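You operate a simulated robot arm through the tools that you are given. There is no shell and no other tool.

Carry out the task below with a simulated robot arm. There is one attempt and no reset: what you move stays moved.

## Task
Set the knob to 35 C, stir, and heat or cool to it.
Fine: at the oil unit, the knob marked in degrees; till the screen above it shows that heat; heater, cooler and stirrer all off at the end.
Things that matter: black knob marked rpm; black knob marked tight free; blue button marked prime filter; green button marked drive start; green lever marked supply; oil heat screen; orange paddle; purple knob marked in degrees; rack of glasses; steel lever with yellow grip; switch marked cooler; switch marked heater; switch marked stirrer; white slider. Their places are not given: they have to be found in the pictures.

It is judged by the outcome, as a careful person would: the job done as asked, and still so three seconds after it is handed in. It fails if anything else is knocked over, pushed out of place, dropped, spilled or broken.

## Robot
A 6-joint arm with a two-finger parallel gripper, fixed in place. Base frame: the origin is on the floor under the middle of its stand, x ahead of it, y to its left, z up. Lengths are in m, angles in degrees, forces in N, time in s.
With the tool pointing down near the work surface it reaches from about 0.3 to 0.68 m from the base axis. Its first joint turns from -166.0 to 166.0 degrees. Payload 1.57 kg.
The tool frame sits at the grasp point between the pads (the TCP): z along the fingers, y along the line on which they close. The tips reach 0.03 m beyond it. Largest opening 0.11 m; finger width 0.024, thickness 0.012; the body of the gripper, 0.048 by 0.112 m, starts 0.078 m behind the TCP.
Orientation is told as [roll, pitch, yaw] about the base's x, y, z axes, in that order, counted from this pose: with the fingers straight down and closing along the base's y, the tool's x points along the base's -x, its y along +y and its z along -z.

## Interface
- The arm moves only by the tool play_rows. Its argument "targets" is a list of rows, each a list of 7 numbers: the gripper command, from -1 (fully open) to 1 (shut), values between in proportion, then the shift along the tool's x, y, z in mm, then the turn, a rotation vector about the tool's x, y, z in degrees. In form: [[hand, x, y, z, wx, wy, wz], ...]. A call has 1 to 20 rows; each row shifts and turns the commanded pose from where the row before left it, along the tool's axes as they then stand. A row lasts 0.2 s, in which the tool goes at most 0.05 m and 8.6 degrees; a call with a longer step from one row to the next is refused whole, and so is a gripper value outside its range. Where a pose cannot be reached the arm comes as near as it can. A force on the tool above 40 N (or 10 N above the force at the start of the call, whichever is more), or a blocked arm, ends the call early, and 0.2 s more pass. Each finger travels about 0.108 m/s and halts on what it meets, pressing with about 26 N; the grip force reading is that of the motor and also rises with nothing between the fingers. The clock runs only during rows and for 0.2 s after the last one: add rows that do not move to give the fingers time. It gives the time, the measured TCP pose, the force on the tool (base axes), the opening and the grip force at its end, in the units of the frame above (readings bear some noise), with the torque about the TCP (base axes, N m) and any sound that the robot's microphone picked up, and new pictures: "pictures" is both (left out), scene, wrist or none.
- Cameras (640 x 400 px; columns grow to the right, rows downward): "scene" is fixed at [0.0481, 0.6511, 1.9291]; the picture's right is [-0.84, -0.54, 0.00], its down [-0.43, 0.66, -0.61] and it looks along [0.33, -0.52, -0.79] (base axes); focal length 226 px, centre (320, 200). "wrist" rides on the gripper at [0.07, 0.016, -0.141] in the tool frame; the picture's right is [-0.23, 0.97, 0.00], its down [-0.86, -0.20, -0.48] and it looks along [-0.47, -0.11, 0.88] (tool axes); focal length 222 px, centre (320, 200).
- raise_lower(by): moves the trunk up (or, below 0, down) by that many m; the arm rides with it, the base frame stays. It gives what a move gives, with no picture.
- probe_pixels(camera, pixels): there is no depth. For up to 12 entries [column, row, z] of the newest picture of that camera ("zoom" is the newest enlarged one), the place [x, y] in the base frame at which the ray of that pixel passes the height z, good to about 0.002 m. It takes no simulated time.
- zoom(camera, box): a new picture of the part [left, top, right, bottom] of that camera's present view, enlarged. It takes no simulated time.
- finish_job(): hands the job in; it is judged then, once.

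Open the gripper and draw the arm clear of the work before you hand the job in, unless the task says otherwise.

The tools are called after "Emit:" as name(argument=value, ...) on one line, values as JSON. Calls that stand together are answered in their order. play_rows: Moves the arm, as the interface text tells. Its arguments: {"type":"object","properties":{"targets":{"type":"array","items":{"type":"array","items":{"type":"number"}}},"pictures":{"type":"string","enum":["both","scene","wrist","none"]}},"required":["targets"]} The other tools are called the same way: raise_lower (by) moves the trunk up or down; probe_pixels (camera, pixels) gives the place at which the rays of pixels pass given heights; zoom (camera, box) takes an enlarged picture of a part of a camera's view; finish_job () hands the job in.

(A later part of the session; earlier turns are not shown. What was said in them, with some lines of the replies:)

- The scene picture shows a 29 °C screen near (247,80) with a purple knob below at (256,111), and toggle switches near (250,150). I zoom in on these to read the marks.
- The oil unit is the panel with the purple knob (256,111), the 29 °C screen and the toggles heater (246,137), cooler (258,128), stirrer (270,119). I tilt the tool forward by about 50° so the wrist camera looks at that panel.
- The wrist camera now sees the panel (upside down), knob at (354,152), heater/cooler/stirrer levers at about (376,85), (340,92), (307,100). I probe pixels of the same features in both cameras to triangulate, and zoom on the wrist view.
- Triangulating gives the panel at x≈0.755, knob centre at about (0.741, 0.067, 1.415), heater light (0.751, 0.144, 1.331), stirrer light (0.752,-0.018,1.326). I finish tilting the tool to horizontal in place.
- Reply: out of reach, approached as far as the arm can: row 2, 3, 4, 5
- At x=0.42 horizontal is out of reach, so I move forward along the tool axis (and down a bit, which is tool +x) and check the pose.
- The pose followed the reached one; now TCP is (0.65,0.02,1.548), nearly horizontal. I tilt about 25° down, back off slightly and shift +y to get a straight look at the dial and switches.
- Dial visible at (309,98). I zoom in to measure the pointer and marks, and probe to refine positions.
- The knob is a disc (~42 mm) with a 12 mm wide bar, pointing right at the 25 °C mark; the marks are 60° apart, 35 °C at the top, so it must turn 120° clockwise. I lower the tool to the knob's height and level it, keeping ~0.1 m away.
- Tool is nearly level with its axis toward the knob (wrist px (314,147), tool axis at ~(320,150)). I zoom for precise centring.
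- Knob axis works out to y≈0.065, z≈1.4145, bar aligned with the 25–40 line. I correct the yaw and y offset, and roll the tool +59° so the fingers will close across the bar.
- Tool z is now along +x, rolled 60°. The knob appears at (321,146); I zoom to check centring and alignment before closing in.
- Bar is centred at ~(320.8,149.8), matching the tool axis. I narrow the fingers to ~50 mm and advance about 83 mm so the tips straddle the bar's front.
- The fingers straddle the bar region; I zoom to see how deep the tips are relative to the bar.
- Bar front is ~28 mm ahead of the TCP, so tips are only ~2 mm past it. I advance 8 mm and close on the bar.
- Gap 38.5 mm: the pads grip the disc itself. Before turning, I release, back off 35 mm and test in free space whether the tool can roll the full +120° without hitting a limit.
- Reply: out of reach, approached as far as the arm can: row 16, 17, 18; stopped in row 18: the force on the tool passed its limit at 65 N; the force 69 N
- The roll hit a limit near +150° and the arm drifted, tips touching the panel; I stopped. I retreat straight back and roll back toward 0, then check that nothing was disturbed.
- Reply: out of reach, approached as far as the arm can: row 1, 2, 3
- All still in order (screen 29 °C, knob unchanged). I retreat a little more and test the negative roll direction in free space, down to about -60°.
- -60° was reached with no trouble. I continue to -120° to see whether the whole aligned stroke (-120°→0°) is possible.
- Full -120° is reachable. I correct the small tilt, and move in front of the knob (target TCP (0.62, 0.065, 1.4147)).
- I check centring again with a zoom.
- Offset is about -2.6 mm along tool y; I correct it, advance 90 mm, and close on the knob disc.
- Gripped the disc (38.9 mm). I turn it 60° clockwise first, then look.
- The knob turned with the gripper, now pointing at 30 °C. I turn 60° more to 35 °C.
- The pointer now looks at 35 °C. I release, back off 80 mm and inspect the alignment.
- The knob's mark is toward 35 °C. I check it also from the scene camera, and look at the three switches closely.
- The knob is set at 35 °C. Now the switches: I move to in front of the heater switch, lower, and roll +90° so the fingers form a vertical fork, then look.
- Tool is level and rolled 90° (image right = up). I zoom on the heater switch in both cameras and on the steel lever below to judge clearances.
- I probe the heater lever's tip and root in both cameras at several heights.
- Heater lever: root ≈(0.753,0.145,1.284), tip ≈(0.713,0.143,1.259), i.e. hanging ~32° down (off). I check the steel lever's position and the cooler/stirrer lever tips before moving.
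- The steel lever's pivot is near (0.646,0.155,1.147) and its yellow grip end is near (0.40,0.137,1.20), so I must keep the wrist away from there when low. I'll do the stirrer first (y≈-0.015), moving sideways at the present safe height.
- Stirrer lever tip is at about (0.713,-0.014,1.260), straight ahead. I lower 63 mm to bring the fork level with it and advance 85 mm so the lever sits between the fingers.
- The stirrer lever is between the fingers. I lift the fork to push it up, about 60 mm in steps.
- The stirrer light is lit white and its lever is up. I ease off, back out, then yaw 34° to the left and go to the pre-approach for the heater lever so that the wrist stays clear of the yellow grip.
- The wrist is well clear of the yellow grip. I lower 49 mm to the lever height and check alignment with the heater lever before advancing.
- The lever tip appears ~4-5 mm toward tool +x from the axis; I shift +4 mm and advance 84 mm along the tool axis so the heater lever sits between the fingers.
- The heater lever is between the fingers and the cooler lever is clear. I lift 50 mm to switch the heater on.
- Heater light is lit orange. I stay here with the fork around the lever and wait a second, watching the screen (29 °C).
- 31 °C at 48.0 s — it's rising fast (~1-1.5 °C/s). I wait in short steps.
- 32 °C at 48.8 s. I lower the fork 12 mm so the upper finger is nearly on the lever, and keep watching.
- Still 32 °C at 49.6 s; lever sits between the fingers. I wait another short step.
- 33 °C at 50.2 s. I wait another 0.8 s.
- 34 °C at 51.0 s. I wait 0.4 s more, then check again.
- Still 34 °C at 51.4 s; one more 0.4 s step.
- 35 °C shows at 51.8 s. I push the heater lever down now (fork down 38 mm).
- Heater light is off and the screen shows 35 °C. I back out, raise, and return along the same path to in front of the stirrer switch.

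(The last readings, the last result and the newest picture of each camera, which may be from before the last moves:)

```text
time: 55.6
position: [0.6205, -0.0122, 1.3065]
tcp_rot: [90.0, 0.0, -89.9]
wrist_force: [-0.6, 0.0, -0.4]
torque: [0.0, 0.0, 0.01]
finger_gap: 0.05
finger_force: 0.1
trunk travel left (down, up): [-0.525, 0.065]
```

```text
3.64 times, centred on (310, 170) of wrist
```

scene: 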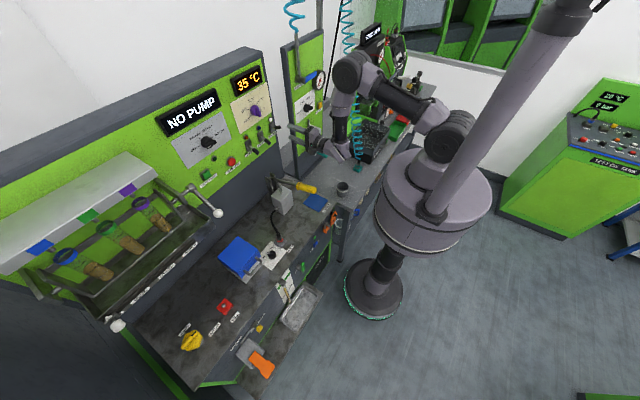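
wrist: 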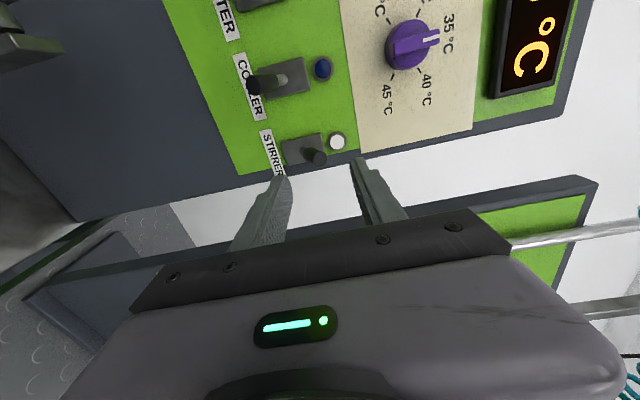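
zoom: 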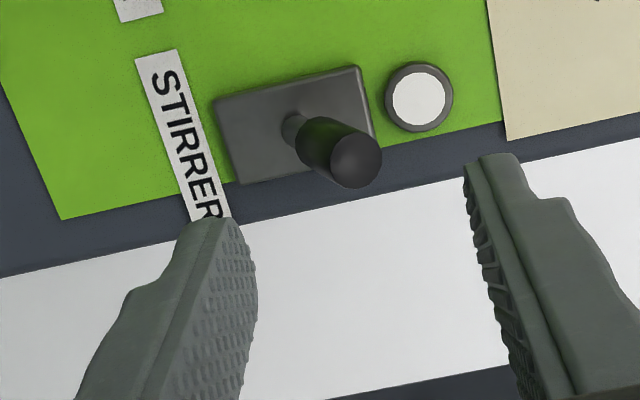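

Screen holds 35 °C, heater dark, stirrer lit with lever up between the fingers' level. I advance 83 mm and push the stirrer lever down.

Emit:
play_rows(targets=[[0.09, 0, 0, 30, 0, 0, 0], [0.09, 0, 0, 30, 0, 0, 0], [0.09, 0, 0, 22, 0, 0, 0], [0.09, 0, 0, 0, 0, 0, 0], [0.09, 0, -14, 0, 0, 0, 0], [0.09, 0, -14, 0, 0, 0, 0], [0.09, 0, -14, 0, 0, 0, 0], [0.09, 0, -9, 0, 0, 0, 0], [0.09, 0, 0, 0, 0, 0, 0]])

Emit:
zoom(camera="scene", box=[220, 60, 316, 156])

Emit:
zoom(camera="wrist", box=[220, 100, 412, 220])

```text
time: 57.6
position: [0.7021, -0.0107, 1.2583]
tcp_rot: [90.0, 0.0, -90.0]
wrist_force: [0.3, -1.5, 0.9]
torque: [-0.03, -0.06, 0.01]
finger_gap: 0.0511
finger_force: 0.8
trunk travel left (down, up): [-0.525, 0.065]
```

scene: 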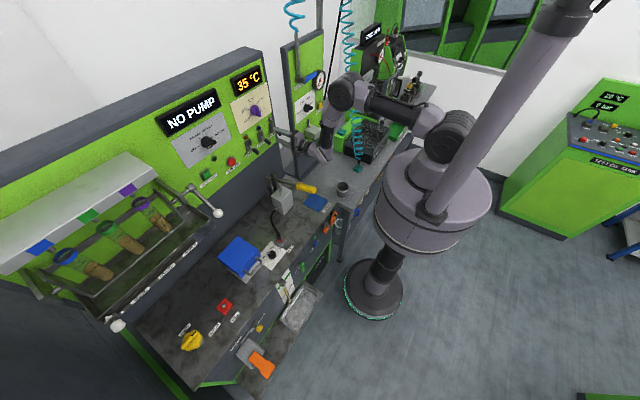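
wrist: 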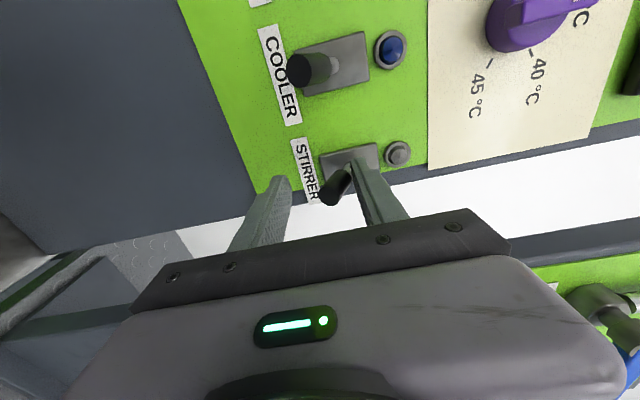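

```text
4.17 times, centred on (268, 108) of scene
```

zoom: 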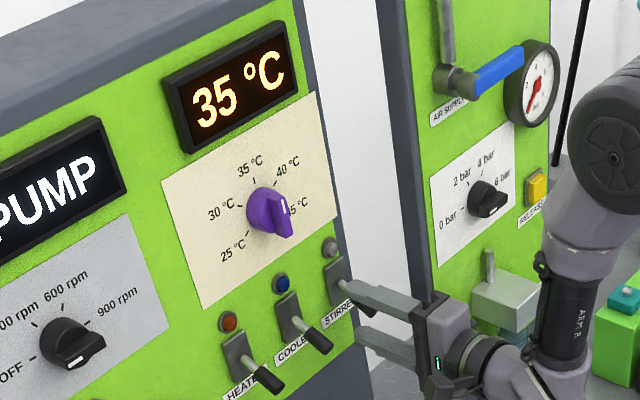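

```text
3.33 times, centred on (316, 160) of wrist
```

zoom: 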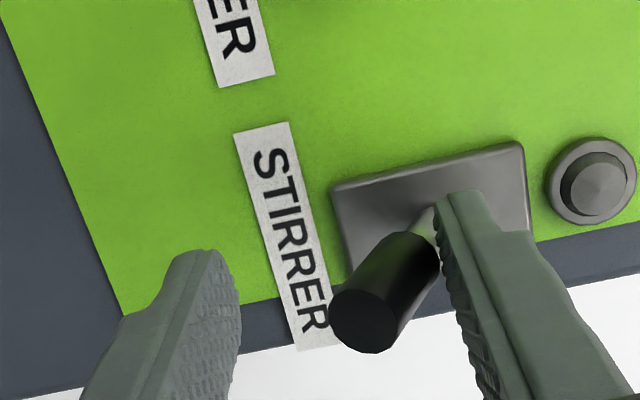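

Stirrer light is off, lever down, screen 35 °C. I ease off, back out, raise and open the gripper, then watch the screen for stability.

Emit:
play_rows(targets=[[0.09, 0, 4, 0, 0, 0, 0], [0.09, 0, 0, -28, 0, 0, 0], [0.09, 0, 0, -28, 0, 0, 0], [0.09, 0, 0, -28, 0, 0, 0], [0.09, 0, 0, -28, 0, 0, 0], [-0.5, 0, 25, 0, 0, 0, 0], [-1, 0, 25, 0, 0, 0, 0], [-1, 0, 25, 0, 0, 0, 0], [-1, 0, 25, 0, 0, 0, 0], [-1, 0, 25, 0, 0, 0, 0], [-1, 0, 0, 0, 0, 0, 0], [-1, 0, 0, 0, 0, 0, 0]])

Emit:
zoom(camera="scene", box=[220, 60, 316, 156])

Emit:
zoom(camera="wrist", box=[200, 60, 420, 220])

```text
time: 60.2
position: [0.5907, -0.0143, 1.3866]
tcp_rot: [90.0, 0.0, -89.8]
wrist_force: [0.1, -0.2, 0.0]
torque: [-0.02, -0.02, -0.04]
finger_gap: 0.1101
finger_force: 0.0
trunk travel left (down, up): [-0.525, 0.065]
```

scene: 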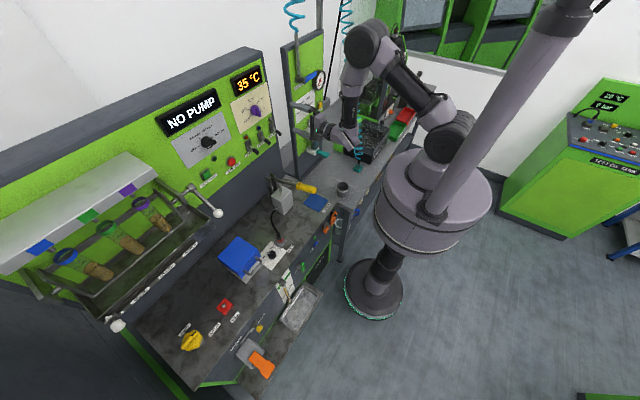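
wrist: 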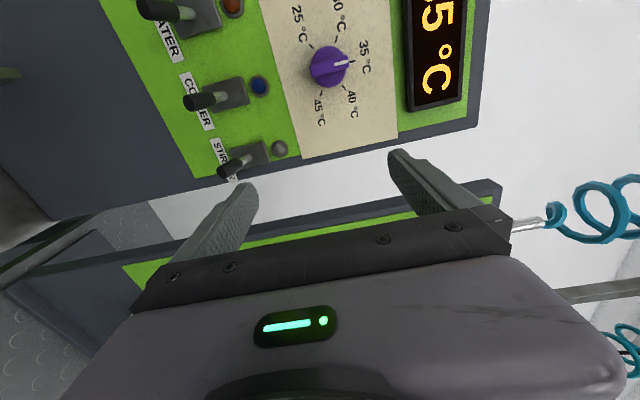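

```text
4.17 times, centred on (268, 108) of scene
```

zoom: 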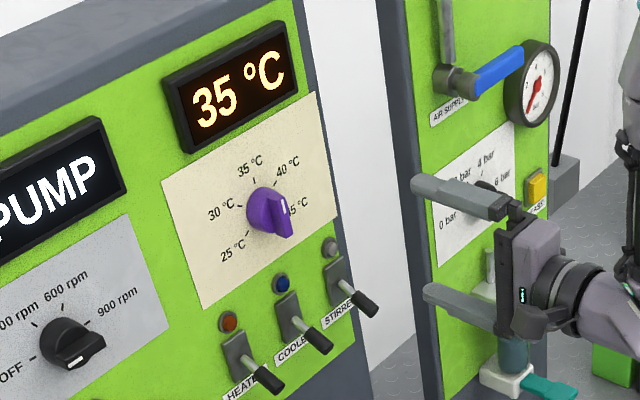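

```text
2.50 times, centred on (310, 140) of wrist
```

zoom: 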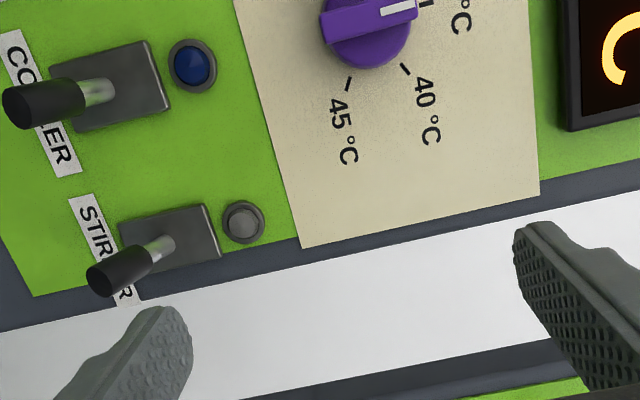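

All three lights are off and the screen shows 35 °C. I zoom on the knob to verify that the pointer lines up with the 35 mark.

Emit:
zoom(camera="wrist", box=[282, 25, 378, 105])

```text
5.00 times, centred on (330, 65) of wrist
```

zoom: 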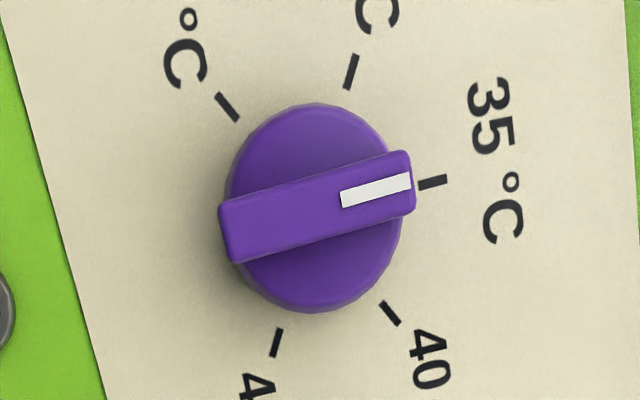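

Pointer lines up with the 35 mark to within a degree or two. I zoom further to measure more finely, and wait about 3 s to see whether the temperature holds.

Emit:
zoom(camera="wrist", box=[306, 48, 362, 83])

Emit:
play_rows(targets=[[-1, 0, 0, -10, 0, 0, 0], [-1, 0, 0, 0, 0, 0, 0], [-1, 0, 0, 0, 0, 0, 0], [-1, 0, 0, 0, 0, 0, 0], [-1, 0, 0, 0, 0, 0, 0], [-1, 0, 0, 0, 0, 0, 0], [-1, 0, 0, 0, 0, 0, 0], [-1, 0, 0, 0, 0, 0, 0], [-1, 0, 0, 0, 0, 0, 0], [-1, 0, 0, 0, 0, 0, 0], [-1, 0, 0, 0, 0, 0, 0], [-1, 0, 0, 0, 0, 0, 0], [-1, 0, 0, 0, 0, 0, 0], [-1, 0, 0, 0, 0, 0, 0], [-1, 0, 0, 0, 0, 0, 0]], pictures="scene")

Emit:
zoom(camera="scene", box=[220, 60, 316, 156])

```text
11.43 times, centred on (334, 66) of wrist
```

zoom: 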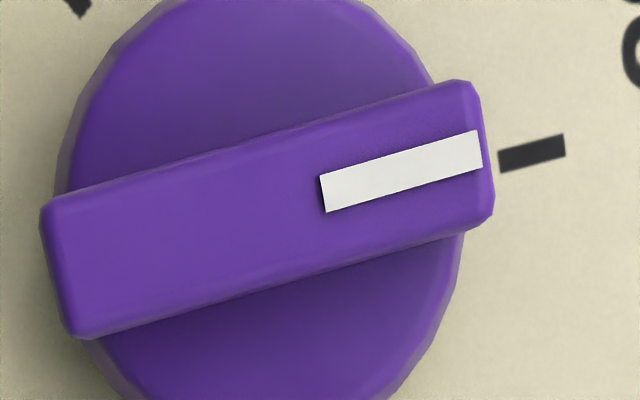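

```text
time: 63.4
position: [0.5811, -0.0132, 1.3849]
tcp_rot: [89.9, 0.0, -90.0]
wrist_force: [-0.2, -1.7, -0.8]
torque: [0.0, -0.03, 0.02]
finger_gap: 0.11
finger_force: 0.0
trunk travel left (down, up): [-0.525, 0.065]
```

scene: 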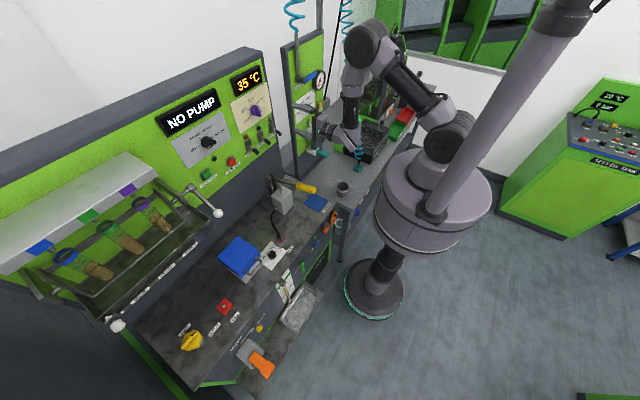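

```text
4.17 times, centred on (268, 108) of scene
```

zoom: 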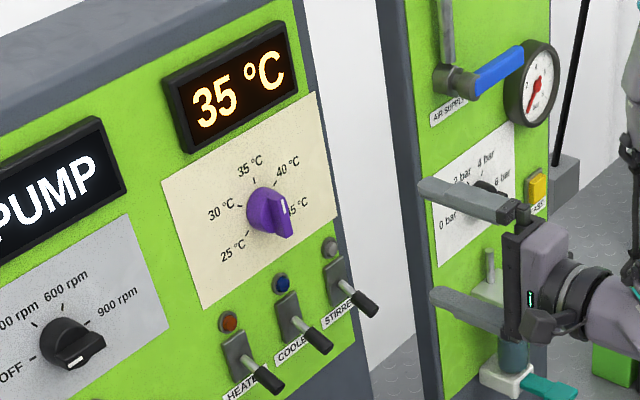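

The pointer (mark at −16°, tick at −15°) is on 35 °C. The screen has held 35 °C for over 10 s. Heater, cooler and stirrer levers are all down with their lights off, and the open gripper is clear of the panel, so I hand the job in.

Emit:
finish_job()

```text
The job is handed in.
```

The oil unit is at 35 °C and handed in. The purple knob points at the 35 mark to within a degree or two. With the stirrer running, the heater took the screen from 29 to 35 °C.

I switched the heater off, then the stirrer; the cooler was never used. All three levers are down with their lights off, and the screen had held 35 °C for more than 10 seconds before I handed in.

While testing how far the gripper could turn, the arm hit a reach limit and the open fingertips pressed on the panel with about 65 N. The move stopped itself and I backed off. I saw no damage or movement in the pictures afterwards.

The gripper is open and about 10 cm clear of the switches.
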